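You operate a simulated robot arm through the tools that you are given. There is no shell and no other tool. Be economical: measure what you need, move in short steps, check, and stop when the job is done.

You are at the controls of a simulated two-armed robot. One attempt, no reset.

TASK
Set the stock day dial to FRI and store the tub.
Fine: the dial is stiff, so hold the stock tub with the other hand while it turns. Then put it in the sauce drawer and shut the drawer. Where these are worked on the way, their far stop is far enough and under half their travel is too little: sauce drawer.

It is judged by the outcome, as a careful person would: the job done as asked, and still so three seconds after it is handed in. It fails if anything else is knocked over, pushed out of place, dropped, spilled or broken.

THE ROBOT
Two 7-joint arms with two-finger parallel grippers on one trunk, on a base that drives. Base frame: it is fixed to the floor where the robot stands at the start and does not move with it; the origin is under the middle of the robot, x ahead of it, y to its left, z up. Readings come in m, rad, newtons and seconds.
The left shoulder is at the start at [0.07, 0.163, 1.22], the right one opposite. With the tool pointing down near the work surface each hand reaches from about 0.4 to 0.88 m from the robot's upright axis, wherever it stands, measured 20 degrees to its own side. Places, roughly: sauce drawer [0.5, -0.3, 0.6]; sauce drawer floor [0.6, -0.3, 0.5]; stock day dial [0.5, 0, 1.1]. Payload 3.43 kg a hand.
The TCP of each hand is the grasp point between the finger pads, 0.034 m short of the fingertips. In the tool frame z runs along the fingers and y along their closing line. The gripper opens to 0.128 m. The fingers are 0.024 m wide and 0.012 m thick; the gripper's body (0.048 by 0.13 m) begins 0.096 m behind the TCP.
Orientation is that of the tool frame in the base frame, as a unit quaternion [w, x, y, z]. With the fingers straight down and closing along the base's y, the tool's x points along the base's -x, its y along +y and its z along -z.

THE INTERFACE
- The arms move only by the tool move_arm. It takes "left_increments", "right_increments" or both (then of equal length, played together; a hand with none holds still); each is a list of rows, each a list of 7 numbers: the shift along the base's x, y, z in m, then the turn, a rotation vector about the base's x, y, z in rad, then the opening, from 0 (shut) to 1 (fully open). In form: [[x, y, z, ax, ay, az, gripper], ...]. A call has 1 to 20 rows; each row is the pose to reach, as a shift and turn from the pose commanded when the call began. A row lasts 0.2 s, in which the tool goes at most 0.05 m and 0.15 rad; a call with a longer step from one row to the next is refused whole, and so is a gripper value outside its range. Where a pose cannot be reached the arm comes as near as it can. A force on the tool above 90 N (or 10 N above the force at the start of the call, whichever is more), or a blocked arm, ends the call early, and 0.2 s more pass. Each finger travels about 0.153 m/s and halts on what it meets, pressing with about 25 N; the grip force reading is that of the motor and also rises with nothing between the fingers. The clock runs only during rows and for 0.2 s after the last one: add rows that repeat a pose to give the fingers time. The reply holds the time, the measured pose of the TCP, the force on the tool along the base axes, the opening and the grip force, in the units named above and with some noise, with the torque about the TCP (base axes, N m) and any sound that the robot's microphone picked up, and new pictures: "pictures" is both (left out), scene, wrist or none (wrist: the cameras of the hands that moved).
- Cameras (640 x 400 px; columns grow to the right, rows downward): "scene" is now at [0.1276, -0.0382, 1.4436]; the picture's right is [-0.47, -0.88, 0.00], its down [-0.55, 0.29, -0.78] and it looks along [0.69, -0.37, -0.62] (base axes); focal length 214 px, centre (320, 200). "left" rides on the left gripper at [0.076, 0.011, -0.16] in its tool frame; the picture's right is [-0.15, 0.99, 0.00], its down [-0.88, -0.13, -0.46] and it looks along [-0.45, -0.07, 0.89] (tool axes); focal length 234 px, centre (320, 200). "right" rides on the right gripper at [0.076, -0.011, -0.16] in its tool frame; the picture's right is [0.15, 0.99, 0.00], its down [-0.88, 0.13, -0.46] and it looks along [-0.45, 0.07, 0.89] (tool axes); focal length 234 px, centre (320, 200). There is no depth. A picture from a camera that has moved, and an enlarged one, comes with that camera's place and axes in the base frame and with its lens.
- raise_lower(by): slides the trunk up (or, below 0, down) by that many m; the arms and the scene camera ride with it, the base frame stays. It gives what a move gives, with no picture.
- steer(legs): drives the robot by 1 to 6 legs, each [ahead, left, turn to the left] in m, m and rad, along the robot's own axes; the way and the turn of a leg run together, so that a leg with both is an arc; at most 1.5 m and 3.142 rad a leg. The arms and the cameras ride along, it lands a little off, and it stops where it bumps. It gives what a move gives, and a new picture of the scene camera.
- pan_tilt(pan, tilt): turns the head with the scene camera to pan (to the left, within 1.501 rad either way) and tilt (down, from -0.506 to 1.204), counted from straight ahead of the robot. It gives what a move gives, and a new picture of the scene camera.
- close_up(camera, box): a new picture of the part [left, top, right, bottom] of that camera's present view, enlarged. No time passes.
- hand_in(): hands the job in; it is judged then, once.

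Work in short steps. Places have to be worked out from the pictures, the camera data and where the tool is seen: move nearer, look again, correct. Check each grasp and each placing, and mend what went wrong. You have 120 turns and 260 pictures in all, those below and enlarged ones among them. Open the grippers and draw the arms clear of the work before you hand the job in, unless the task says otherwise; then end with one line.

The tools are called as name(argument=value, ...) on one line, values as JSON. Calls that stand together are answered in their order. move_arm: Moves the arms, as the interface text tells. Its arguments: {"type":"object","properties":{"left_increments":{"type":"array"},"right_increments":{"type":"array"},"pictures":{"type":"string","enum":["both","scene","wrist","none"]}},"required":[]} The other tools are called the same way: raise_lower (by) slides the trunk up or down; steer (legs) drives the base; pan_tilt (pan, tilt) turns the head that bears the scene camera; close_up (camera, box) takes an enlarged picture of a part of a camera's view; hand_in () hands the job in.

At the start:

```text
t: 0.0
left_eef_pos: [0.5209, -0.0005, 1.4241]
left_tool_rot: [-0.001, 0.0, 1.0, 0.0]
left_force: [0.7, -0.2, -0.4]
left_ft_torque: [0.0, 0.0, -0.01]
left_finger_gap: 0.1281
left_grip_force: 0.0
right_eef_pos: [0.4645, -0.5131, 1.3892]
right_tool_rot: [-0.001, 0.0, 1.0, 0.0]
right_force: [0.6, -0.3, -0.9]
right_ft_torque: [0.02, -0.01, -0.01]
right_finger_gap: 0.1281
right_grip_force: 0.0
trunk travel left (down, up): [-0.7, 0.24]
robot x, y, heading: [-0.0031, 0.0, 0.001]
head pan, tilt: [-0.489, 0.67]
```

scene: 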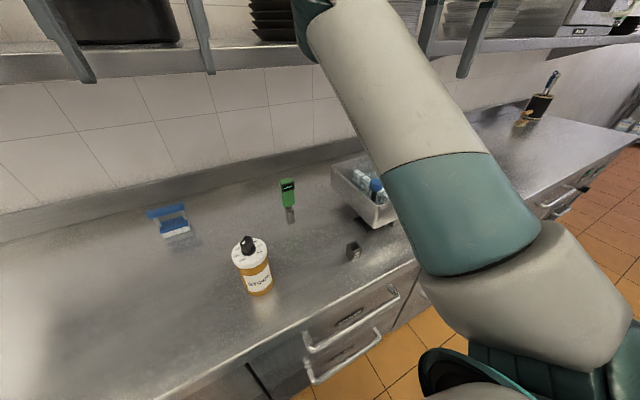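
right: 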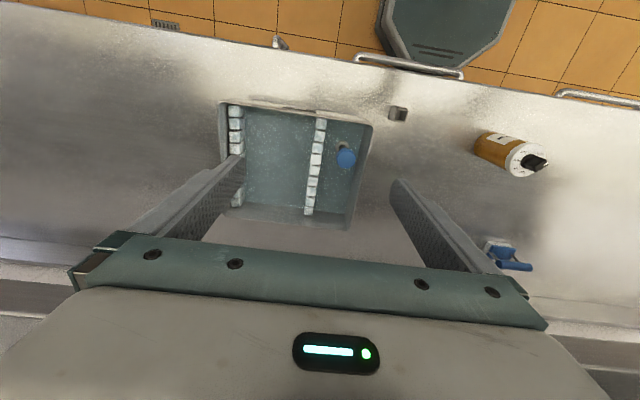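
left: 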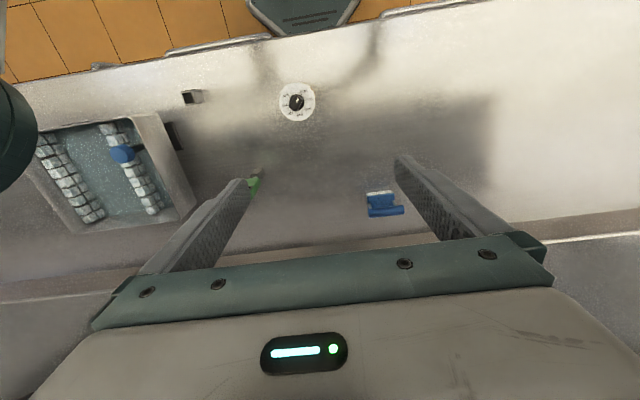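

I see the stock tub with a black knob on a white lid, near the counter's front edge, and two drawers below. I'll enlarge the views to read the dial and the drawer labels.

close_up(camera="left", box=[256, 72, 336, 122])

close_up(camera="scene", box=[200, 220, 440, 390])

```text
8.00 times, centred on (296, 97) of left
camera zoom: at [0.4454, 0.0101, 1.5848], right [0.15, 0.99, 0.0], down [0.88, -0.13, 0.46], along [0.45, -0.07, -0.89], focal length 1873 px, centre (512, 1024)
```

zoom: 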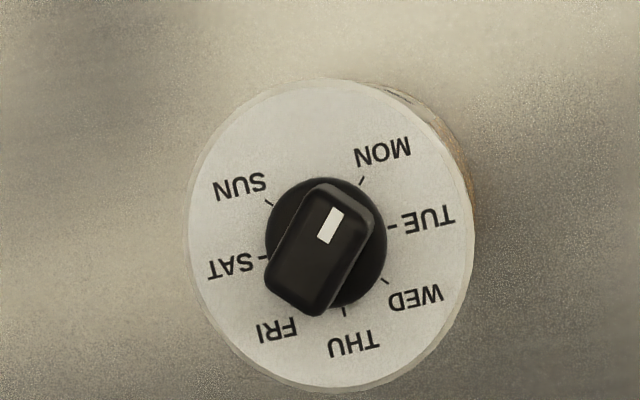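

```text
2.35 times, centred on (320, 305) of scene
camera zoom: at [0.1276, -0.0382, 1.4436], right [-0.47, -0.88, 0.0], down [-0.55, 0.29, -0.78], along [0.69, -0.37, -0.62], focal length 505 px, centre (320, -47)
```

zoom: 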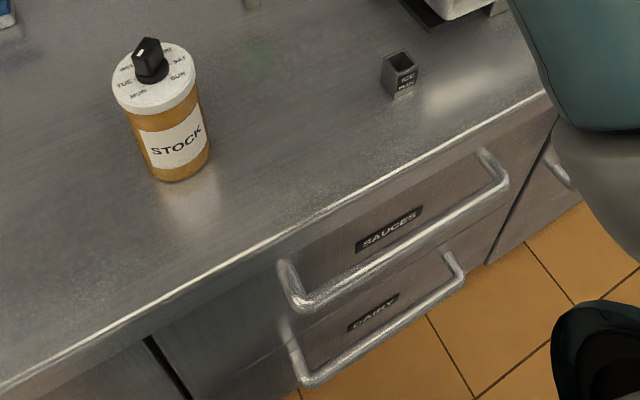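

The pointer is on MON and the days run clockwise seen from above in 45° steps, so FRI is a 180° clockwise turn. I judge the knob to be at about (0.479, -0.043, 1.05). I'll bring the right hand round to grasp the tub from the right-front, tilted 30° down, starting with a high staging pose.

move_arm(right_increments=[[-0.007, 0.029, -0.015, 0.0546, -0.0946, 0.0946, 1], [-0.014, 0.058, -0.03, 0.1092, -0.1892, 0.1892, 1], [-0.021, 0.087, -0.045, 0.1638, -0.2838, 0.2838, 1], [-0.028, 0.116, -0.06, 0.2184, -0.3784, 0.3784, 1], [-0.035, 0.145, -0.075, 0.273, -0.473, 0.473, 1], [-0.042, 0.174, -0.09, 0.3276, -0.5676, 0.5676, 1], [-0.049, 0.203, -0.105, 0.3822, -0.6622, 0.6622, 1], [-0.056, 0.232, -0.12, 0.4368, -0.7568, 0.7568, 1], [-0.063, 0.261, -0.135, 0.4914, -0.8514, 0.8514, 1], [-0.07, 0.29, -0.15, 0.546, -0.946, 0.946, 1], [-0.07, 0.29, -0.17, 0.546, -0.946, 0.946, 1]])

```text
t: 1.9
left_eef_pos: [0.5217, 0.0008, 1.4239]
left_tool_rot: [0.001, 0.001, 1.0, 0.0]
left_force: [1.1, -0.9, 0.3]
left_ft_torque: [0.0, 0.0, -0.01]
left_finger_gap: 0.1282
left_grip_force: 0.2
right_eef_pos: [0.409, -0.2888, 1.213]
right_tool_rot: [0.305, -0.33, 0.862, 0.237]
right_force: [-0.1, 0.3, 0.3]
right_ft_torque: [0.02, 0.0, 0.0]
right_finger_gap: 0.128
right_grip_force: 0.0
trunk travel left (down, up): [-0.7, 0.24]
robot x, y, heading: [-0.0009, 0.0028, 0.002]
head pan, tilt: [-0.489, 0.67]
stopped in row 9 (right hand): the arm was blocked; the commanded pose is now the measured one
camera scene: at [0.1276, -0.0384, 1.4436], right [-0.47, -0.88, 0.0], down [-0.55, 0.29, -0.78], along [0.69, -0.37, -0.62], focal length 214 px, centre (320, 200)
camera right: at [0.3122, -0.4255, 1.2709], right [-0.79, 0.6, 0.1], down [0.26, 0.18, 0.95], along [0.55, 0.78, -0.3], focal length 234 px, centre (320, 200)
```

scene: 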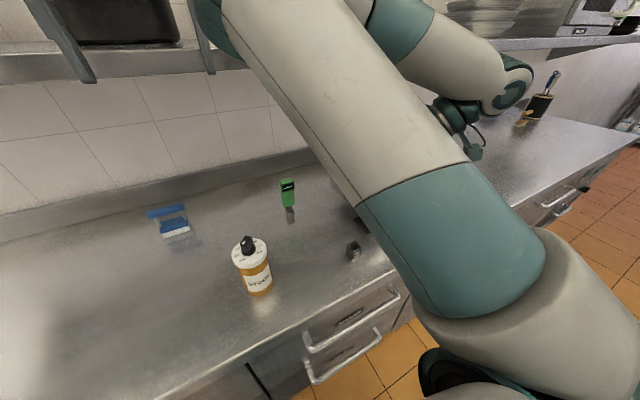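
right: 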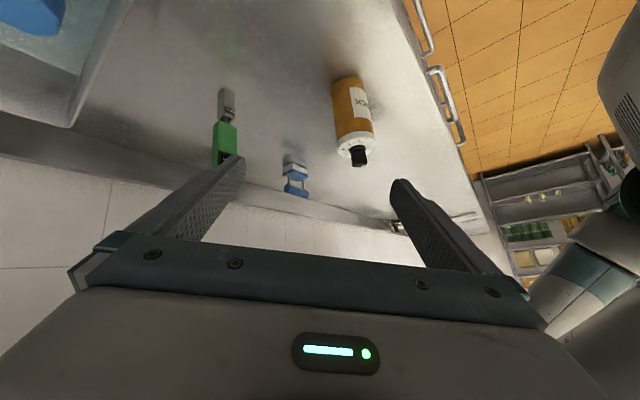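

The right elbow was blocked, probably by the left hand or the shelf, because it swung inward. I'll undo part of the swing and use a more forward-pointing hand (about 25° inward, 35° down), then back the base off for room.

move_arm(right_increments=[[0, -0.025, 0.01, -0.0145, -0.069, -0.099, 1], [0, -0.05, 0.02, -0.029, -0.138, -0.198, 1], [0, -0.08, 0.03, -0.0435, -0.208, -0.298, 1], [0, -0.11, 0.04, -0.058, -0.277, -0.397, 1]], pictures="none")

steer(legs=[[-0.2, 0, 0]])

```text
t: 2.9
left_eef_pos: [0.5208, -0.0023, 1.4245]
left_tool_rot: [0.0, 0.0, 1.0, 0.0]
left_force: [-0.3, -0.4, -0.4]
left_ft_torque: [0.04, -0.04, -0.01]
left_finger_gap: 0.1278
left_grip_force: 0.1
right_eef_pos: [0.409, -0.4002, 1.253]
right_tool_rot: [0.451, -0.192, 0.866, 0.099]
right_force: [0.4, 0.1, 0.3]
right_ft_torque: [0.0, -0.01, 0.01]
right_finger_gap: 0.1282
right_grip_force: 0.1
trunk travel left (down, up): [-0.7, 0.24]
robot x, y, heading: [-0.0016, -0.0005, -0.002]
head pan, tilt: [-0.489, 0.67]
```

```text
t: 4.5
left_eef_pos: [0.3285, -0.0002, 1.4234]
left_tool_rot: [0.0, 0.0, 1.0, 0.0]
left_force: [0.9, 0.2, 0.0]
left_ft_torque: [0.04, 0.03, -0.01]
left_finger_gap: 0.1277
left_grip_force: 0.0
right_eef_pos: [0.2146, -0.3989, 1.2515]
right_tool_rot: [0.451, -0.193, 0.866, 0.099]
right_force: [0.7, 0.5, -0.5]
right_ft_torque: [0.01, 0.02, -0.02]
right_finger_gap: 0.1282
right_grip_force: 0.0
trunk travel left (down, up): [-0.7, 0.24]
robot x, y, heading: [-0.1964, 0.0006, -0.003]
head pan, tilt: [-0.489, 0.67]
camera scene: at [-0.0662, -0.0381, 1.4433], right [-0.47, -0.88, 0.0], down [-0.55, 0.29, -0.78], along [0.69, -0.37, -0.62], focal length 214 px, centre (320, 200)
```

scene: 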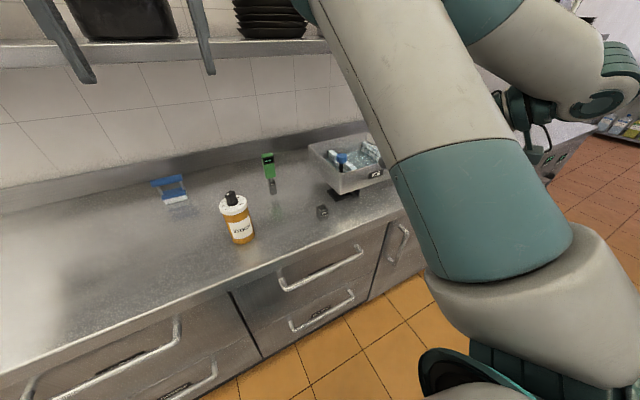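

There's good room now. I'll stage the right hand 0.16 m back from the tub, along its own pointing axis, and shift the left hand forward and left, out of the way.

move_arm(right_increments=[[0.016, 0.034, -0.021, 0, 0, 0, 1], [0.032, 0.068, -0.042, 0, 0, 0, 1], [0.049, 0.101, -0.063, 0, 0, 0, 1], [0.065, 0.135, -0.084, 0, 0, 0, 1], [0.081, 0.169, -0.105, 0, 0, 0, 1], [0.097, 0.203, -0.127, 0, 0, 0, 1], [0.114, 0.236, -0.148, 0, 0, 0, 1], [0.13, 0.27, -0.169, 0, 0, 0, 1], [0.146, 0.304, -0.19, 0, 0, 0, 1]], left_increments=[[0.017, 0.017, 0, 0, 0, 0, 1], [0.034, 0.034, 0, 0, 0, 0, 1], [0.05, 0.05, 0, 0, 0, 0, 1], [0.067, 0.067, 0, 0, 0, 0, 1], [0.083, 0.083, 0, 0, 0, 0, 1], [0.1, 0.1, 0, 0, 0, 0, 1], [0.117, 0.117, 0, 0, 0, 0, 1], [0.133, 0.133, 0, 0, 0, 0, 1], [0.15, 0.15, 0, 0, 0, 0, 1]])

```text
t: 5.6
left_eef_pos: [0.403, 0.0734, 1.4224]
left_tool_rot: [-0.002, 0.0, 1.0, -0.001]
left_force: [0.9, 0.5, 0.2]
left_ft_torque: [-0.04, 0.09, 0.0]
left_finger_gap: 0.1278
left_grip_force: 0.0
right_eef_pos: [0.2983, -0.2868, 1.0606]
right_tool_rot: [0.332, -0.162, 0.921, 0.121]
right_force: [0.4, 0.2, -0.5]
right_ft_torque: [-0.02, 0.05, 0.03]
right_finger_gap: 0.1278
right_grip_force: 0.0
right hand out of reach, approached as far as the arm can: row 2, 3, 4, 5
trunk travel left (down, up): [-0.7, 0.24]
robot x, y, heading: [-0.1963, 0.0014, 0.002]
head pan, tilt: [-0.489, 0.67]
stopped in row 5 (right hand): the arm was blocked; the commanded pose is now the measured one
camera scene: at [-0.0626, -0.0359, 1.4429], right [-0.47, -0.88, 0.0], down [-0.55, 0.29, -0.78], along [0.69, -0.37, -0.62], focal length 214 px, centre (320, 200)
camera right: at [0.1558, -0.3667, 1.1298], right [-0.48, 0.88, 0.02], down [0.33, 0.16, 0.93], along [0.81, 0.45, -0.37], focal length 234 px, centre (320, 200)
camera left: at [0.3277, 0.0836, 1.5831], right [0.15, 0.99, 0.0], down [0.88, -0.13, 0.45], along [0.45, -0.07, -0.89], focal length 234 px, centre (320, 200)
```

scene: 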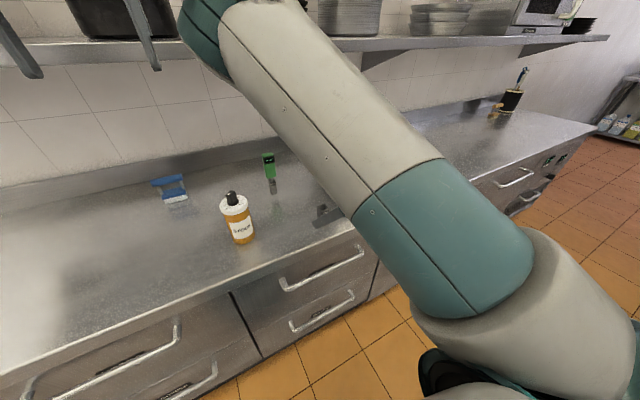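
right: 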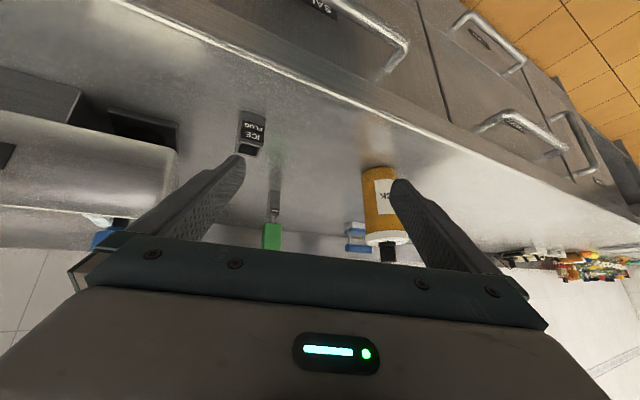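
left: 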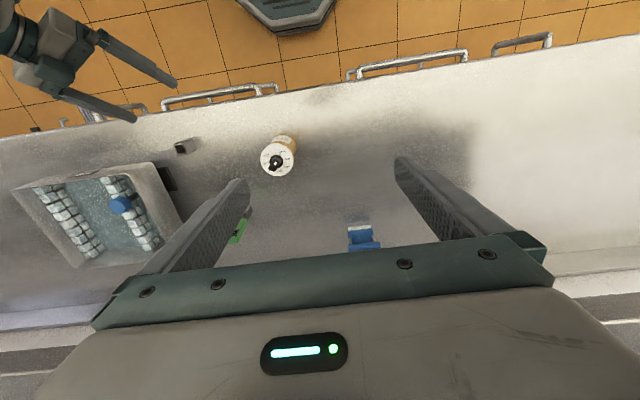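

The right hand was too folded, too close to its own shoulder. I'll back off another 0.11 m and use a steeper 45° hand tilt, staging higher and further forward.

steer(legs=[[-0.11, 0, 0]])

move_arm(right_increments=[[0.02, 0.01, 0.03, -0.024, -0.038, 0.043, 1], [0.045, 0.03, 0.06, -0.048, -0.076, 0.085, 1], [0.08, 0.055, 0.07, -0.073, -0.114, 0.128, 1], [0.11, 0.085, 0.08, -0.073, -0.114, 0.128, 1], [0.14, 0.115, 0.08, -0.073, -0.114, 0.128, 1], [0.17, 0.145, 0.08, -0.073, -0.114, 0.128, 1], [0.19, 0.18, 0.08, -0.073, -0.114, 0.128, 1]])

```text
t: 6.8
left_eef_pos: [0.2892, 0.0699, 1.4242]
left_tool_rot: [0.0, 0.001, 1.0, -0.001]
left_force: [0.1, -0.5, -0.5]
left_ft_torque: [-0.01, 0.01, -0.02]
left_finger_gap: 0.1282
left_grip_force: 0.0
right_eef_pos: [0.1841, -0.2905, 1.0614]
right_tool_rot: [0.333, -0.162, 0.921, 0.122]
right_force: [0.0, -0.7, 0.2]
right_ft_torque: [0.01, 0.0, 0.0]
right_finger_gap: 0.1281
right_grip_force: 0.0
trunk travel left (down, up): [-0.7, 0.24]
robot x, y, heading: [-0.3056, 0.0014, -0.0]
head pan, tilt: [-0.489, 0.67]
camera scene: at [-0.1766, -0.0381, 1.4433], right [-0.47, -0.88, 0.0], down [-0.55, 0.29, -0.78], along [0.69, -0.37, -0.62], focal length 214 px, centre (320, 200)
```

scene: 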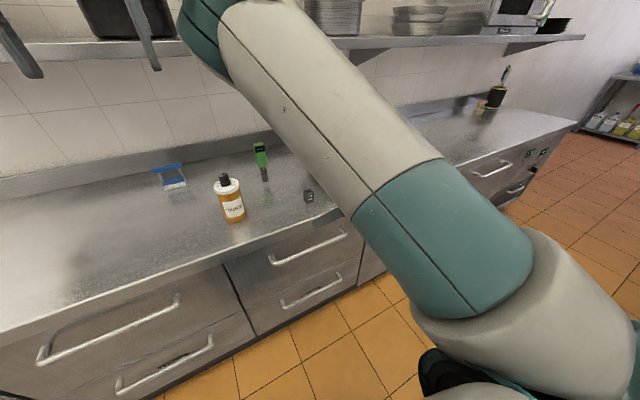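

```text
t: 7.4
left_eef_pos: [0.2879, 0.0696, 1.4238]
left_tool_rot: [0.0, 0.001, 1.0, 0.0]
left_force: [0.2, 0.4, 0.3]
left_ft_torque: [-0.03, 0.0, -0.03]
left_finger_gap: 0.128
left_grip_force: 0.1
right_eef_pos: [0.1941, -0.2712, 1.0185]
right_tool_rot: [0.257, -0.18, 0.94, 0.132]
right_force: [0.0, -0.3, -0.6]
right_ft_torque: [-0.03, 0.0, 0.04]
right_finger_gap: 0.1278
right_grip_force: 0.0
trunk travel left (down, up): [-0.7, 0.24]
robot x, y, heading: [-0.3061, 0.0005, -0.002]
head pan, tilt: [-0.489, 0.67]
stopped in row 3 (right hand): the arm was blocked; the commanded pose is now the measured one
camera scene: at [-0.1773, -0.0377, 1.4434], right [-0.47, -0.88, 0.0], down [-0.55, 0.29, -0.78], along [0.69, -0.37, -0.62], focal length 214 px, centre (320, 200)
camera right: at [0.0678, -0.3561, 1.1094], right [-0.52, 0.85, 0.07], down [0.45, 0.2, 0.87], along [0.72, 0.48, -0.49], focal length 234 px, centre (320, 200)
```

scene: 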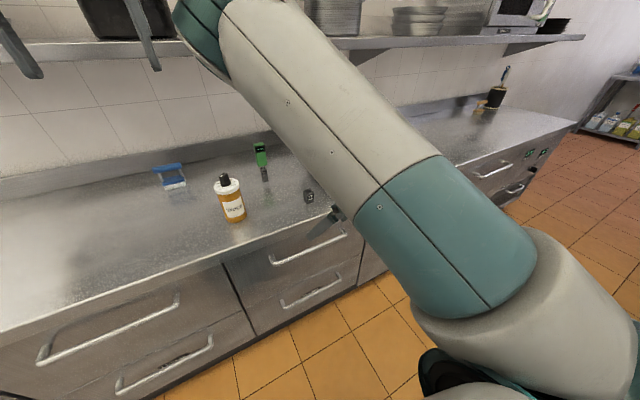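
right: 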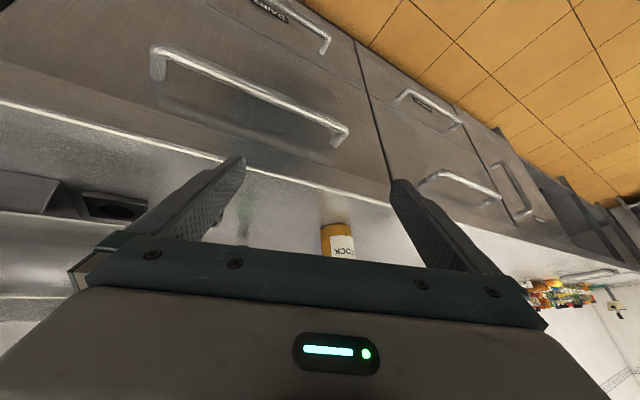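

The hand sank when I commanded it up, so something is jammed. I'll look up to see where the right elbow and left arm are.

pan_tilt(pan=0.0, tilt=0.1)

```text
t: 8.4
left_eef_pos: [0.2879, 0.0698, 1.4236]
left_tool_rot: [0.0, 0.001, 1.0, 0.0]
left_force: [-0.4, -0.7, -0.7]
left_ft_torque: [0.02, 0.02, 0.02]
left_finger_gap: 0.128
left_grip_force: 0.0
right_eef_pos: [0.1929, -0.2721, 1.0192]
right_tool_rot: [0.256, -0.182, 0.94, 0.131]
right_force: [0.3, 0.1, -0.6]
right_ft_torque: [-0.01, 0.0, -0.01]
right_finger_gap: 0.1281
right_grip_force: 0.1
trunk travel left (down, up): [-0.7, 0.24]
robot x, y, heading: [-0.3027, -0.0006, -0.004]
head pan, tilt: [0.0, 0.099]
camera scene: at [-0.1616, 0.0018, 1.4957], right [0.0, -1.0, 0.0], down [-0.1, 0.0, -0.99], along [0.99, 0.0, -0.1], focal length 214 px, centre (320, 200)
```

scene: 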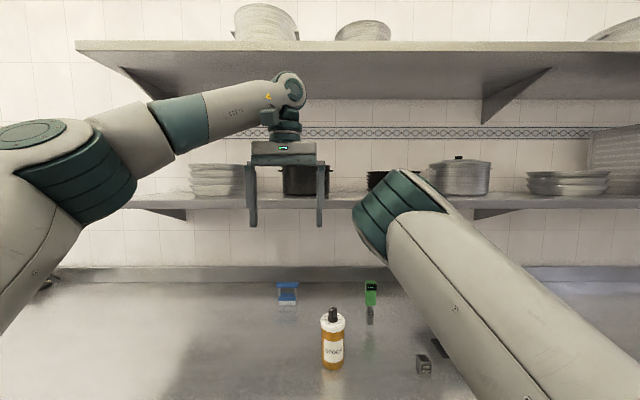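

The left arm sits elbow-out nicely, while the right elbow has folded inward across the middle. I'll return the right hand to pointing down, outward and up, to unfold it.

move_arm(right_increments=[[-0.003, -0.018, 0.037, -0.027, 0.052, -0.037, 1], [-0.006, -0.036, 0.074, -0.053, 0.104, -0.074, 1], [-0.009, -0.054, 0.111, -0.08, 0.157, -0.111, 1], [-0.012, -0.072, 0.148, -0.107, 0.209, -0.148, 1], [-0.015, -0.09, 0.185, -0.134, 0.261, -0.186, 1], [-0.018, -0.108, 0.222, -0.16, 0.313, -0.223, 1], [-0.021, -0.126, 0.259, -0.187, 0.365, -0.26, 1], [-0.024, -0.144, 0.296, -0.214, 0.418, -0.297, 1], [-0.027, -0.162, 0.333, -0.24, 0.47, -0.334, 1], [-0.03, -0.18, 0.37, -0.267, 0.522, -0.371, 1]], pictures="scene")

```text
t: 9.3
left_eef_pos: [0.2863, 0.0697, 1.4245]
left_tool_rot: [0.0, 0.0, 1.0, 0.0]
left_force: [-0.5, -0.3, 0.4]
left_ft_torque: [0.01, -0.04, 0.01]
left_finger_gap: 0.128
left_grip_force: 0.0
right_eef_pos: [0.1611, -0.3503, 1.0794]
right_tool_rot: [0.095, -0.086, 0.985, 0.111]
right_force: [-0.2, 0.1, -0.6]
right_ft_torque: [0.02, -0.02, -0.01]
right_finger_gap: 0.1278
right_grip_force: 0.0
trunk travel left (down, up): [-0.7, 0.24]
robot x, y, heading: [-0.3084, -0.0012, -0.004]
head pan, tilt: [0.0, 0.099]
stopped in row 4 (right hand): the arm was blocked; the commanded pose is now the measured one
camera scene: at [-0.1626, 0.0014, 1.4959], right [0.0, -1.0, 0.0], down [-0.1, 0.0, -1.0], along [1.0, 0.0, -0.1], focal length 214 px, centre (320, 200)
```

scene: 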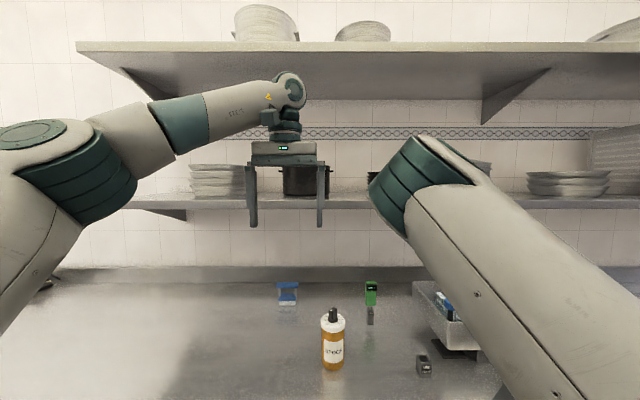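

It's unfolding. I'll continue in smaller steps, first outward and levelling, then up.

move_arm(right_increments=[[0, -0.03, 0.01, -0.055, 0.047, -0.043, 1], [0, -0.06, 0.02, -0.11, 0.095, -0.086, 1], [0.01, -0.09, 0.03, -0.166, 0.142, -0.129, 1], [0.02, -0.12, 0.05, -0.222, 0.19, -0.172, 1], [0.04, -0.15, 0.08, -0.222, 0.19, -0.172, 1], [0.06, -0.17, 0.11, -0.222, 0.19, -0.172, 1], [0.08, -0.18, 0.14, -0.222, 0.19, -0.172, 1], [0.1, -0.18, 0.17, -0.222, 0.19, -0.172, 1]], pictures="none")

pan_tilt(pan=-0.5, tilt=0.2)

```text
t: 11.1
left_eef_pos: [0.2871, 0.0703, 1.4246]
left_tool_rot: [0.0, 0.001, 1.0, 0.0]
left_force: [1.1, -0.5, 1.0]
left_ft_torque: [0.05, 0.0, -0.01]
left_finger_gap: 0.1283
left_grip_force: 0.1
right_eef_pos: [0.2628, -0.5286, 1.2491]
right_tool_rot: [0.001, -0.002, 1.0, 0.0]
right_force: [0.1, -0.8, 0.4]
right_ft_torque: [0.0, 0.0, 0.0]
right_finger_gap: 0.1278
right_grip_force: 0.2
trunk travel left (down, up): [-0.7, 0.24]
robot x, y, heading: [-0.3055, 0.0026, 0.001]
head pan, tilt: [0.0, 0.099]
```

```text
t: 12.1
left_eef_pos: [0.2885, 0.0686, 1.4242]
left_tool_rot: [0.0, 0.0, 1.0, 0.0]
left_force: [-0.1, 0.2, 0.4]
left_ft_torque: [-0.03, -0.02, -0.03]
left_finger_gap: 0.1279
left_grip_force: 0.1
right_eef_pos: [0.2626, -0.5292, 1.2489]
right_tool_rot: [0.002, -0.003, 1.0, 0.0]
right_force: [0.1, -0.7, -0.4]
right_ft_torque: [0.02, -0.02, 0.0]
right_finger_gap: 0.1283
right_grip_force: 0.0
trunk travel left (down, up): [-0.7, 0.24]
robot x, y, heading: [-0.3054, 0.0011, -0.005]
head pan, tilt: [-0.499, 0.201]
camera scene: at [-0.1723, -0.0426, 1.4865], right [-0.48, -0.88, 0.0], down [-0.17, 0.1, -0.98], along [0.86, -0.47, -0.2], focal length 214 px, centre (320, 200)
```

scene: 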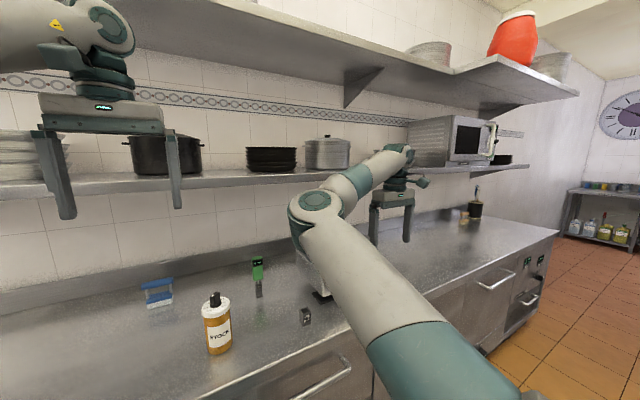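

Both arms now clear. Better plan: drive so the tub lies in the right hand's natural top-down zone (turns the knob), while the left arm, which is elbow-out, holds the tub from the left. I'll shift the base left 0.28 m and ahead 0.2 m.

steer(legs=[[0, 0.28, 0], [0.2, 0, 0]])

```text
t: 15.2
left_eef_pos: [0.4829, 0.3489, 1.4263]
left_tool_rot: [0.001, 0.0, 1.0, 0.001]
left_force: [-0.6, 0.5, -0.1]
left_ft_torque: [0.0, -0.01, 0.03]
left_finger_gap: 0.1279
left_grip_force: 0.2
right_eef_pos: [0.4585, -0.2477, 1.2499]
right_tool_rot: [0.003, -0.003, 1.0, -0.001]
right_force: [-0.9, -0.7, 0.3]
right_ft_torque: [0.0, 0.01, -0.01]
right_finger_gap: 0.1281
right_grip_force: 0.0
trunk travel left (down, up): [-0.7, 0.24]
robot x, y, heading: [-0.1118, 0.2782, 0.003]
head pan, tilt: [-0.499, 0.201]
camera scene: at [0.0229, 0.2373, 1.4868], right [-0.48, -0.88, 0.0], down [-0.17, 0.1, -0.98], along [0.86, -0.47, -0.2], focal length 214 px, centre (320, 200)
```

scene: 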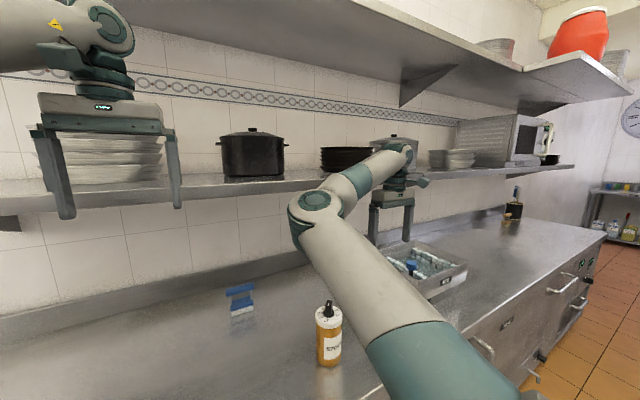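

Now I swing the left hand to a staging pose pointing right-forward and 40° down, still well short of the tub.

move_arm(left_increments=[[-0.0137, -0.021, -0.0251, -0.0422, -0.0906, -0.0906, 1], [-0.0273, -0.042, -0.0502, -0.0844, -0.1811, -0.1811, 1], [-0.041, -0.063, -0.0753, -0.1267, -0.2717, -0.2717, 1], [-0.0547, -0.084, -0.1004, -0.1689, -0.3622, -0.3622, 1], [-0.0683, -0.105, -0.1256, -0.2111, -0.4528, -0.4528, 1], [-0.082, -0.126, -0.1507, -0.2533, -0.5433, -0.5433, 1], [-0.0957, -0.147, -0.1758, -0.2956, -0.6339, -0.6339, 1], [-0.1093, -0.168, -0.2009, -0.3378, -0.7244, -0.7244, 1], [-0.123, -0.189, -0.226, -0.38, -0.815, -0.815, 1]], pictures="wrist")

pan_tilt(pan=-0.3, tilt=0.6)

```text
t: 17.2
left_eef_pos: [0.3602, 0.1613, 1.1981]
left_tool_rot: [0.384, 0.384, 0.82, -0.179]
left_force: [0.4, 0.0, -0.1]
left_ft_torque: [-0.01, -0.01, -0.01]
left_finger_gap: 0.1282
left_grip_force: 0.0
right_eef_pos: [0.4612, -0.2472, 1.2487]
right_tool_rot: [0.002, -0.004, 1.0, -0.001]
right_force: [-0.2, 1.2, 0.6]
right_ft_torque: [0.0, 0.01, 0.03]
right_finger_gap: 0.1279
right_grip_force: 0.1
trunk travel left (down, up): [-0.7, 0.24]
robot x, y, heading: [-0.1069, 0.2792, -0.001]
head pan, tilt: [-0.499, 0.201]
camera left: at [0.2597, 0.2993, 1.2435], right [0.82, 0.56, 0.11], down [0.04, -0.25, 0.97], along [0.57, -0.79, -0.23], focal length 234 px, centre (320, 200)
```

left: 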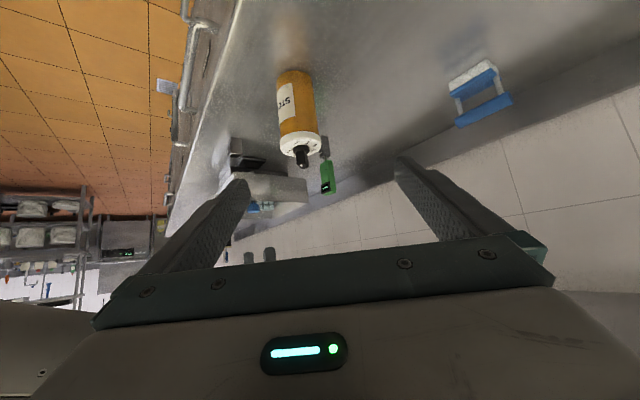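

```text
t: 18.1
left_eef_pos: [0.3607, 0.1635, 1.199]
left_tool_rot: [0.383, 0.384, 0.821, -0.179]
left_force: [0.5, -0.6, -0.8]
left_ft_torque: [-0.01, 0.01, 0.0]
left_finger_gap: 0.1281
left_grip_force: 0.2
right_eef_pos: [0.4605, -0.2485, 1.2491]
right_tool_rot: [0.002, -0.004, 1.0, -0.001]
right_force: [-0.4, 0.7, -0.3]
right_ft_torque: [-0.01, 0.0, 0.0]
right_finger_gap: 0.1279
right_grip_force: 0.0
trunk travel left (down, up): [-0.7, 0.24]
robot x, y, heading: [-0.1072, 0.2815, 0.005]
head pan, tilt: [-0.3, 0.6]
camera scene: at [0.0276, 0.256, 1.4498], right [-0.3, -0.95, 0.0], down [-0.54, 0.17, -0.83], along [0.79, -0.24, -0.56], focal length 214 px, centre (320, 200)
```

scene: 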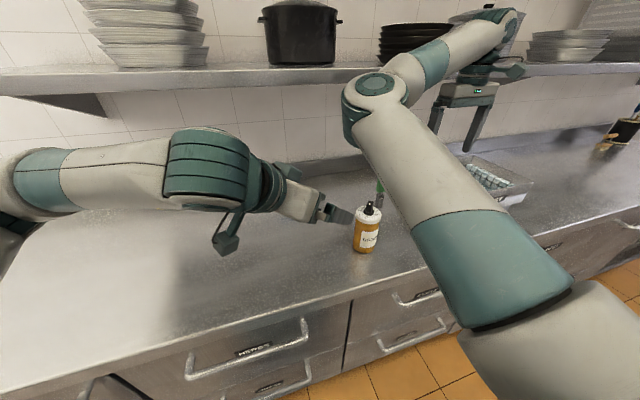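

The left arm pose works well. I judge the tub axis to be near (0.473, -0.037), and I'll move in to about 0.15 m short along the pointing axis and look again.

move_arm(left_increments=[[0.01, -0.027, -0.035, 0, 0, 0, 1], [0.02, -0.055, -0.07, 0, 0, 0, 1], [0.03, -0.083, -0.105, 0, 0, 0, 1], [0.039, -0.111, -0.139, 0, 0, 0, 1], [0.039, -0.111, -0.139, 0, 0, 0, 1]], pictures="both")

```text
t: 19.3
left_eef_pos: [0.3997, 0.0527, 1.0608]
left_tool_rot: [0.384, 0.383, 0.821, -0.179]
left_force: [0.5, -0.6, -1.0]
left_ft_torque: [-0.03, 0.0, 0.0]
left_finger_gap: 0.1279
left_grip_force: 0.0
right_eef_pos: [0.4599, -0.2463, 1.249]
right_tool_rot: [0.002, -0.004, 1.0, -0.003]
right_force: [0.2, 0.4, 1.0]
right_ft_torque: [0.0, -0.04, -0.02]
right_finger_gap: 0.1278
right_grip_force: 0.0
trunk travel left (down, up): [-0.7, 0.24]
robot x, y, heading: [-0.1084, 0.2782, 0.001]
head pan, tilt: [-0.3, 0.6]
camera scene: at [0.0272, 0.2569, 1.4498], right [-0.3, -0.96, 0.0], down [-0.54, 0.17, -0.83], along [0.79, -0.24, -0.56], focal length 214 px, centre (320, 200)
camera left: at [0.2976, 0.1901, 1.106], right [0.82, 0.56, 0.11], down [0.04, -0.25, 0.97], along [0.57, -0.79, -0.23], focal length 234 px, centre (320, 200)
```

scene: 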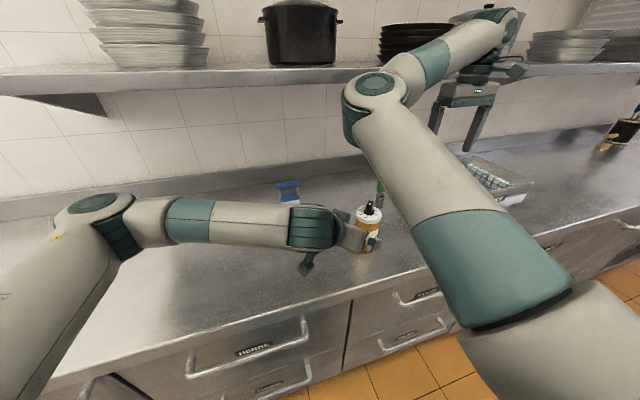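
left: 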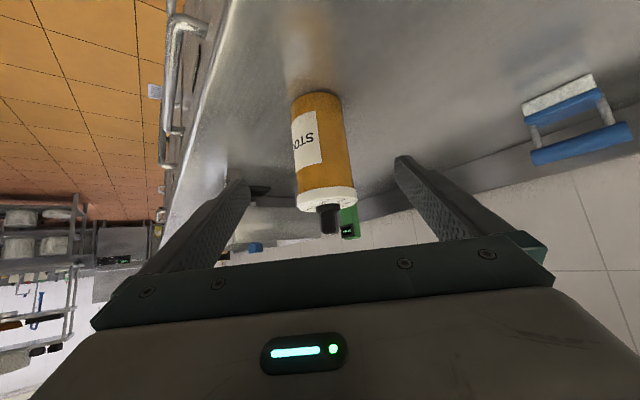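

The tub axis now computes to about (0.485, -0.052). I'll advance along the pointing axis to straddle it at z ≈ 0.965, without closing yet.

move_arm(left_increments=[[0.021, -0.026, -0.026, 0, 0, 0, 1], [0.043, -0.052, -0.05, 0, 0, 0, 1], [0.064, -0.078, -0.074, 0, 0, 0, 1], [0.085, -0.104, -0.096, 0, 0, 0, 1], [0.085, -0.104, -0.096, 0, 0, 0, 1]], pictures="both")

```text
t: 20.5
left_eef_pos: [0.484, -0.0521, 0.9652]
left_tool_rot: [0.384, 0.383, 0.821, -0.179]
left_force: [1.3, -0.3, 0.2]
left_ft_torque: [-0.02, -0.01, -0.02]
left_finger_gap: 0.128
left_grip_force: 0.1
right_eef_pos: [0.46, -0.2472, 1.2498]
right_tool_rot: [0.002, -0.004, 1.0, -0.001]
right_force: [0.1, 0.1, 0.2]
right_ft_torque: [-0.02, -0.03, 0.0]
right_finger_gap: 0.1281
right_grip_force: 0.0
trunk travel left (down, up): [-0.7, 0.24]
robot x, y, heading: [-0.1075, 0.2796, -0.0]
head pan, tilt: [-0.3, 0.6]
camera scene: at [0.0272, 0.257, 1.4498], right [-0.3, -0.96, 0.0], down [-0.54, 0.17, -0.83], along [0.79, -0.24, -0.56], focal length 214 px, centre (320, 200)
camera left: at [0.383, 0.0856, 1.0103], right [0.82, 0.56, 0.11], down [0.04, -0.25, 0.97], along [0.57, -0.79, -0.23], focal length 234 px, centre (320, 200)
```

scene: 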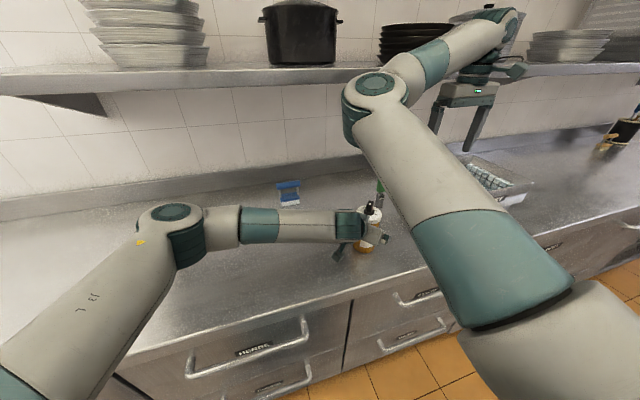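
left: 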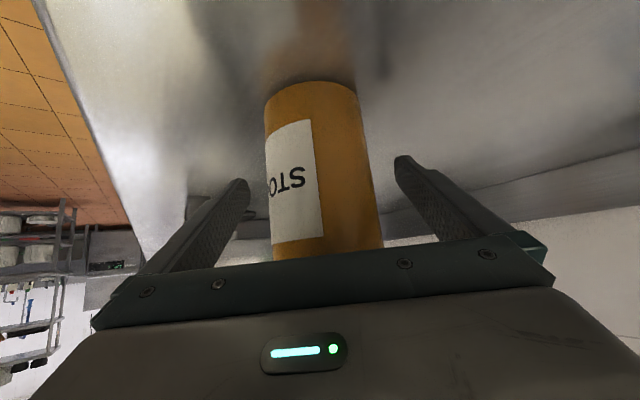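

It's well centred between the fingers. Closing the left gripper on the tub.

move_arm(left_increments=[[0, 0, 0, 0, 0, 0, 0.7], [0, 0, 0, 0, 0, 0, 0.55], [0, 0, 0, 0, 0, 0, 0.4], [0, 0, 0, 0, 0, 0, 0.3], [0, 0, 0, 0, 0, 0, 0.3]], pictures="wrist")

```text
t: 21.7
left_eef_pos: [0.4841, -0.0534, 0.9638]
left_tool_rot: [0.383, 0.384, 0.821, -0.179]
left_force: [0.5, 0.8, 0.0]
left_ft_torque: [0.1, -0.14, -0.03]
left_finger_gap: 0.0733
left_grip_force: 25.0
right_eef_pos: [0.4594, -0.2481, 1.2488]
right_tool_rot: [0.003, -0.003, 1.0, 0.0]
right_force: [0.7, -0.3, -0.3]
right_ft_torque: [-0.03, -0.02, 0.01]
right_finger_gap: 0.1279
right_grip_force: 0.0
trunk travel left (down, up): [-0.7, 0.24]
robot x, y, heading: [-0.1088, 0.2833, 0.001]
head pan, tilt: [-0.3, 0.6]
camera left: at [0.3834, 0.085, 1.0099], right [0.82, 0.56, 0.11], down [0.04, -0.25, 0.97], along [0.57, -0.79, -0.23], focal length 234 px, centre (320, 200)
```

left: 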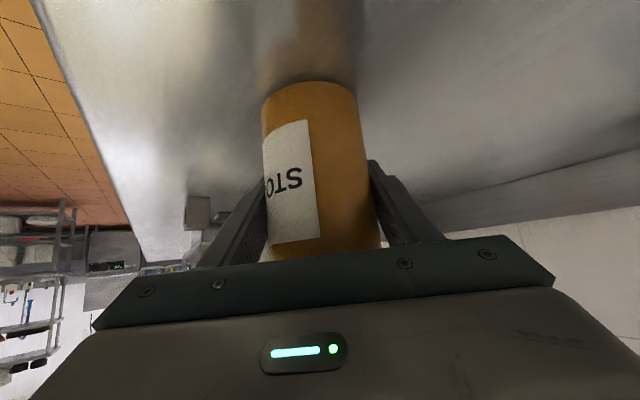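

The tub is firmly held (gap 73 mm, 25 N). I'll bring the right hand, pointing down, to hover above the knob and look at it.

move_arm(right_increments=[[0.004, 0.04, 0, 0, 0, 0, 1], [0.008, 0.08, 0, 0, 0, 0, 1], [0.012, 0.12, 0, 0, 0, 0, 1], [0.016, 0.16, 0, 0, 0, 0, 1], [0.022, 0.198, 0, 0, 0, 0, 1], [0.022, 0.198, 0, 0, 0, 0, 0.5]], pictures="both")

```text
t: 23.1
left_eef_pos: [0.4841, -0.0514, 0.964]
left_tool_rot: [0.383, 0.384, 0.821, -0.18]
left_force: [0.3, -0.6, -0.2]
left_ft_torque: [-0.04, 0.0, 0.01]
left_finger_gap: 0.0734
left_grip_force: 25.0
right_eef_pos: [0.4755, -0.0945, 1.2464]
right_tool_rot: [0.002, -0.003, 1.0, -0.001]
right_force: [-0.3, 0.5, 0.2]
right_ft_torque: [0.0, -0.03, 0.02]
right_finger_gap: 0.0638
right_grip_force: 0.2
right hand out of reach, approached as far as the arm can: row 4, 5, 6
trunk travel left (down, up): [-0.7, 0.24]
robot x, y, heading: [-0.1096, 0.279, -0.004]
head pan, tilt: [-0.3, 0.6]
camera scene: at [0.0283, 0.2561, 1.4496], right [-0.3, -0.96, 0.0], down [-0.54, 0.17, -0.82], along [0.79, -0.24, -0.57], focal length 214 px, centre (320, 200)
camera right: at [0.3991, -0.1047, 1.4067], right [-0.15, 0.99, 0.0], down [0.88, 0.14, 0.46], along [0.45, 0.07, -0.89], focal length 234 px, centre (320, 200)
```

scene: 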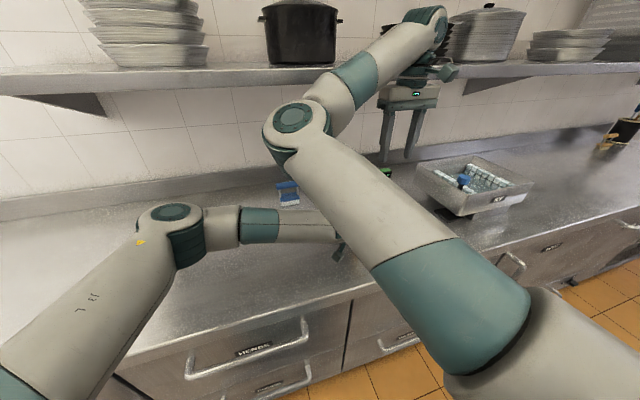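
right: 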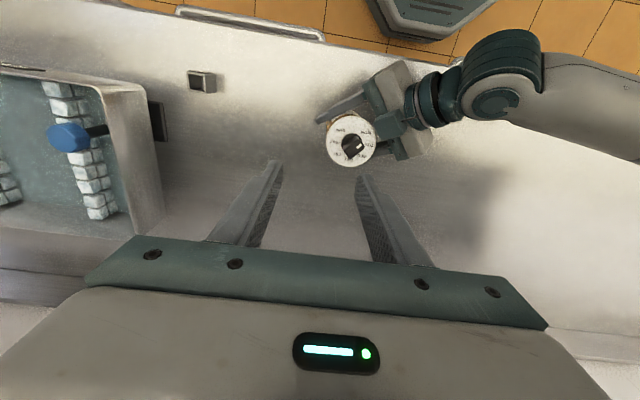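

The right hand stops about 4 cm short of the tub because its shoulder is at a limit. I'll carry the held tub 0.11 m to the right with the left hand: slight lift, shift, set down.

move_arm(left_increments=[[0, 0, 0.02, 0, 0, 0, 0.3], [0, -0.025, 0.02, 0, 0, 0, 0.3], [0, -0.055, 0.02, 0, 0, 0, 0.3], [0, -0.085, 0.02, 0, 0, 0, 0.3], [0, -0.11, 0.02, 0, 0, 0, 0.3], [0, -0.11, 0.02, 0, 0, 0, 0.3], [0, -0.11, 0.008, 0, 0, 0, 0.3], [0, -0.11, 0.001, 0, 0, 0, 0.3]], pictures="none")

close_up(camera="right", box=[200, 60, 440, 210])

```text
t: 24.9
left_eef_pos: [0.4877, -0.1561, 0.9771]
left_tool_rot: [0.384, 0.382, 0.822, -0.178]
left_force: [-0.5, 0.3, -5.7]
left_ft_torque: [-0.03, -0.05, 0.02]
left_finger_gap: 0.0736
left_grip_force: 24.9
left hand out of reach, approached as far as the arm can: row 5, 6, 7, 8
right_eef_pos: [0.4756, -0.0931, 1.2465]
right_tool_rot: [0.003, -0.003, 1.0, 0.0]
right_force: [0.4, 0.4, 0.8]
right_ft_torque: [0.02, -0.04, 0.02]
right_finger_gap: 0.064
right_grip_force: 0.0
trunk travel left (down, up): [-0.7, 0.24]
robot x, y, heading: [-0.1114, 0.282, -0.003]
head pan, tilt: [-0.3, 0.6]
```

```text
2.67 times, centred on (320, 135) of right
camera zoom: at [0.3987, -0.105, 1.4068], right [-0.15, 0.99, 0.0], down [0.88, 0.14, 0.46], along [0.45, 0.07, -0.89], focal length 624 px, centre (320, 373)
```

zoom: 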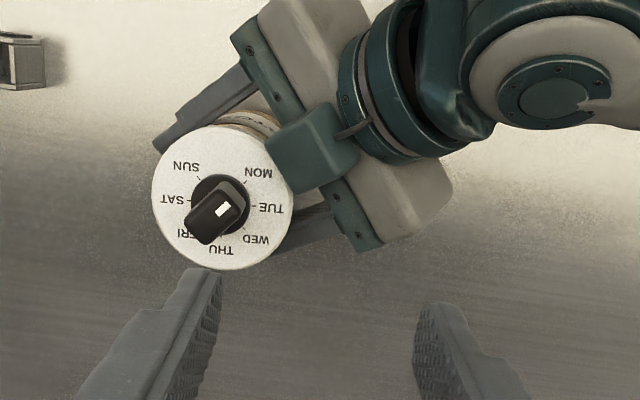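

The left hand is at the end of its reach with the tub hanging about 12 mm up. I'll bring it back 3 cm and set it down, and look from both cameras.

move_arm(left_increments=[[0, 0.015, 0.005, 0, 0, 0, 0.3], [0, 0.03, 0.003, 0, 0, 0, 0.3], [0, 0.03, 0, 0, 0, 0, 0.3], [0, 0.03, 0, 0, 0, 0, 0.3]], pictures="none")

close_up(camera="right", box=[200, 60, 440, 210])

```text
t: 25.9
left_eef_pos: [0.4867, -0.1279, 0.9785]
left_tool_rot: [0.383, 0.383, 0.822, -0.178]
left_force: [-0.1, 0.8, -5.0]
left_ft_torque: [-0.05, -0.06, 0.03]
left_finger_gap: 0.0736
left_grip_force: 25.3
right_eef_pos: [0.4752, -0.0936, 1.2476]
right_tool_rot: [0.003, -0.004, 1.0, 0.0]
right_force: [-0.7, 0.3, -0.5]
right_ft_torque: [0.0, 0.01, 0.03]
right_finger_gap: 0.0641
right_grip_force: 0.1
trunk travel left (down, up): [-0.7, 0.24]
robot x, y, heading: [-0.107, 0.2822, 0.002]
head pan, tilt: [-0.3, 0.6]
```

```text
2.67 times, centred on (320, 135) of right
camera zoom: at [0.3991, -0.1051, 1.4066], right [-0.15, 0.99, 0.0], down [0.88, 0.14, 0.46], along [0.45, 0.07, -0.89], focal length 624 px, centre (320, 373)
```

zoom: 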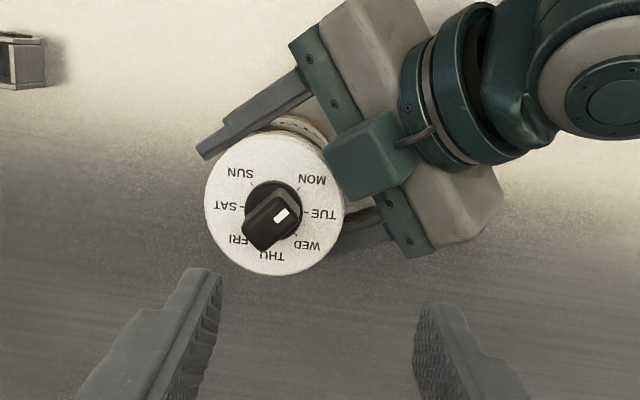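

The tub hangs 13 mm up, so I'll set it down. At the same time I'll move the right hand over the knob at about (0.477, -0.119) and yaw it by +140°, so a single 180° clockwise turn is then available.

move_arm(left_increments=[[0, 0, -0.005, 0, 0, 0, 0.3], [0, 0, -0.01, 0, 0, 0, 0.3], [0, 0, -0.0145, 0, 0, 0, 0.3], [0, 0, -0.0145, 0, 0, 0, 0.3], [0, 0, -0.0145, 0, 0, 0, 0.3], [0, 0, -0.0145, 0, 0, 0, 0.3], [0, 0, -0.0145, 0, 0, 0, 0.3], [0, 0, -0.0145, 0, 0, 0, 0.3], [0, 0, -0.0145, 0, 0, 0, 0.3], [0, 0, -0.0145, 0, 0, 0, 0.3], [0, 0, -0.0145, 0, 0, 0, 0.3], [0, 0, -0.0145, 0, 0, 0, 0.3], [0, 0, -0.0145, 0, 0, 0, 0.3], [0, 0, -0.0145, 0, 0, 0, 0.3], [0, 0, -0.0145, 0, 0, 0, 0.3], [0, 0, -0.0145, 0, 0, 0, 0.3], [0, 0, -0.0145, 0, 0, 0, 0.3]], right_increments=[[0.002, -0.013, 0, 0, 0, 0.1436, 0.5], [0.002, -0.025, 0, 0, 0, 0.2871, 0.5], [0.002, -0.025, 0, 0, 0, 0.4307, 0.5], [0.002, -0.025, 0, 0, 0, 0.5742, 0.5], [0.002, -0.025, 0, 0, 0, 0.7178, 0.5], [0.002, -0.025, 0, 0, 0, 0.8614, 0.5], [0.002, -0.025, 0, 0, 0, 1.0049, 0.5], [0.002, -0.025, 0, 0, 0, 1.1485, 0.5], [0.002, -0.025, 0, 0, 0, 1.292, 0.5], [0.002, -0.025, 0, 0, 0, 1.4356, 0.5], [0.002, -0.025, 0, 0, 0, 1.5792, 0.5], [0.002, -0.025, 0, 0, 0, 1.7227, 0.5], [0.002, -0.025, 0, 0, 0, 1.8663, 0.5], [0.002, -0.025, 0, 0, 0, 2.0098, 0.5], [0.002, -0.025, 0, 0, 0, 2.1534, 0.5], [0.002, -0.025, 0, 0, 0, 2.297, 0.5], [0.002, -0.025, 0, 0, 0, 2.4405, 0.5]], pictures="both")

```text
t: 29.5
left_eef_pos: [0.4858, -0.1269, 0.9639]
left_tool_rot: [0.383, 0.383, 0.822, -0.178]
left_force: [4.8, -2.9, 9.3]
left_ft_torque: [0.13, -0.03, -0.08]
left_finger_gap: 0.0734
left_grip_force: 24.9
right_eef_pos: [0.4756, -0.1176, 1.2474]
right_tool_rot: [-0.001, 0.94, -0.34, -0.001]
right_force: [-0.2, -0.1, -0.6]
right_ft_torque: [-0.01, 0.02, 0.01]
right_finger_gap: 0.0639
right_grip_force: 0.1
trunk travel left (down, up): [-0.7, 0.24]
robot x, y, heading: [-0.1053, 0.2779, -0.0]
head pan, tilt: [-0.3, 0.6]
camera scene: at [0.0273, 0.2561, 1.4497], right [-0.3, -0.96, 0.0], down [-0.54, 0.17, -0.83], along [0.79, -0.24, -0.56], focal length 214 px, centre (320, 200)
camera right: at [0.5415, -0.1577, 1.4071], right [-0.52, -0.85, 0.0], down [-0.76, 0.46, 0.46], along [-0.39, 0.24, -0.89], focal length 234 px, centre (320, 200)
camera left: at [0.3842, 0.0104, 1.0091], right [0.82, 0.56, 0.11], down [0.04, -0.25, 0.97], along [0.57, -0.79, -0.23], focal length 234 px, centre (320, 200)
```

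scene: 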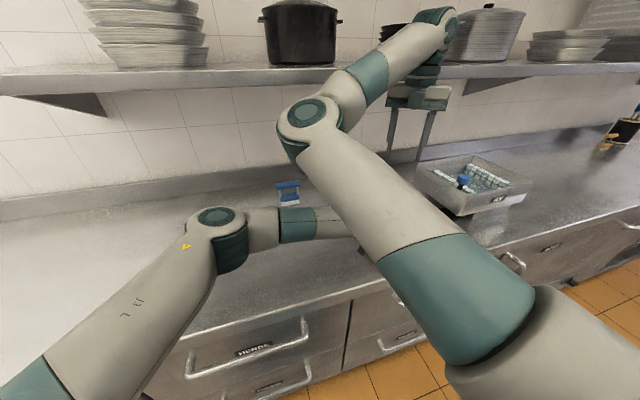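
right: 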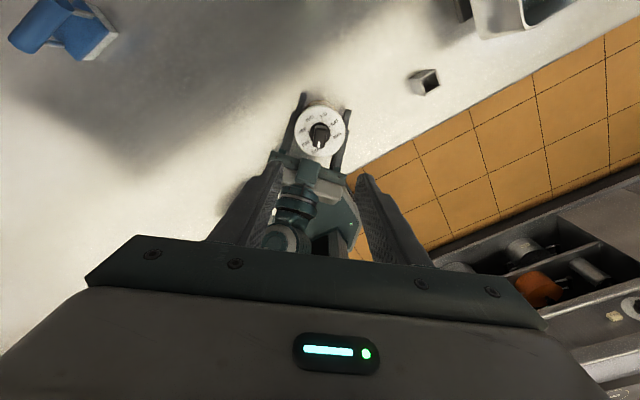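
left: 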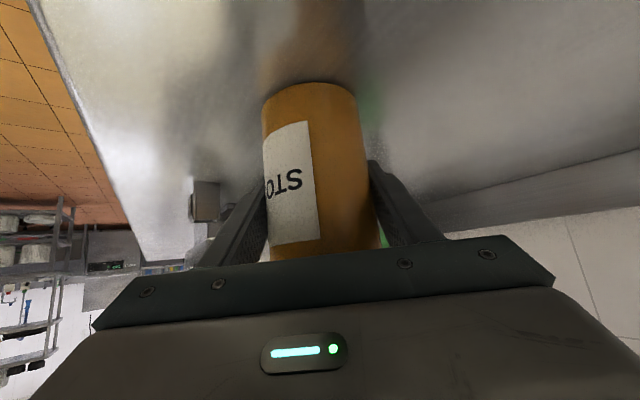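

Yaw +140° was reachable and the tub is down (slight contact force). I'll zoom in to check the knob alignment from here.

close_up(camera="right", box=[272, 95, 368, 155])

```text
6.67 times, centred on (320, 125) of right
camera zoom: at [0.5415, -0.1577, 1.4071], right [-0.52, -0.85, 0.0], down [-0.76, 0.46, 0.46], along [-0.39, 0.24, -0.89], focal length 1561 px, centre (320, 700)
```

zoom: 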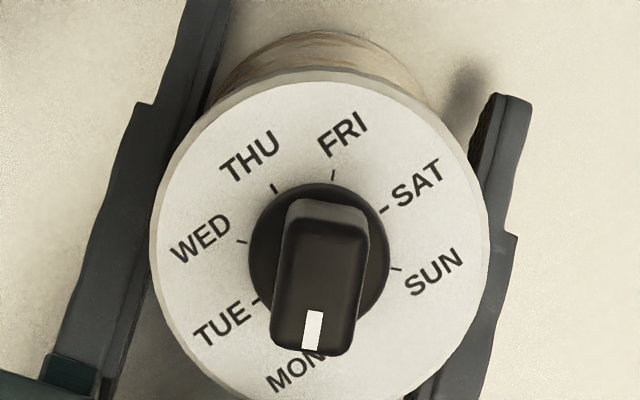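

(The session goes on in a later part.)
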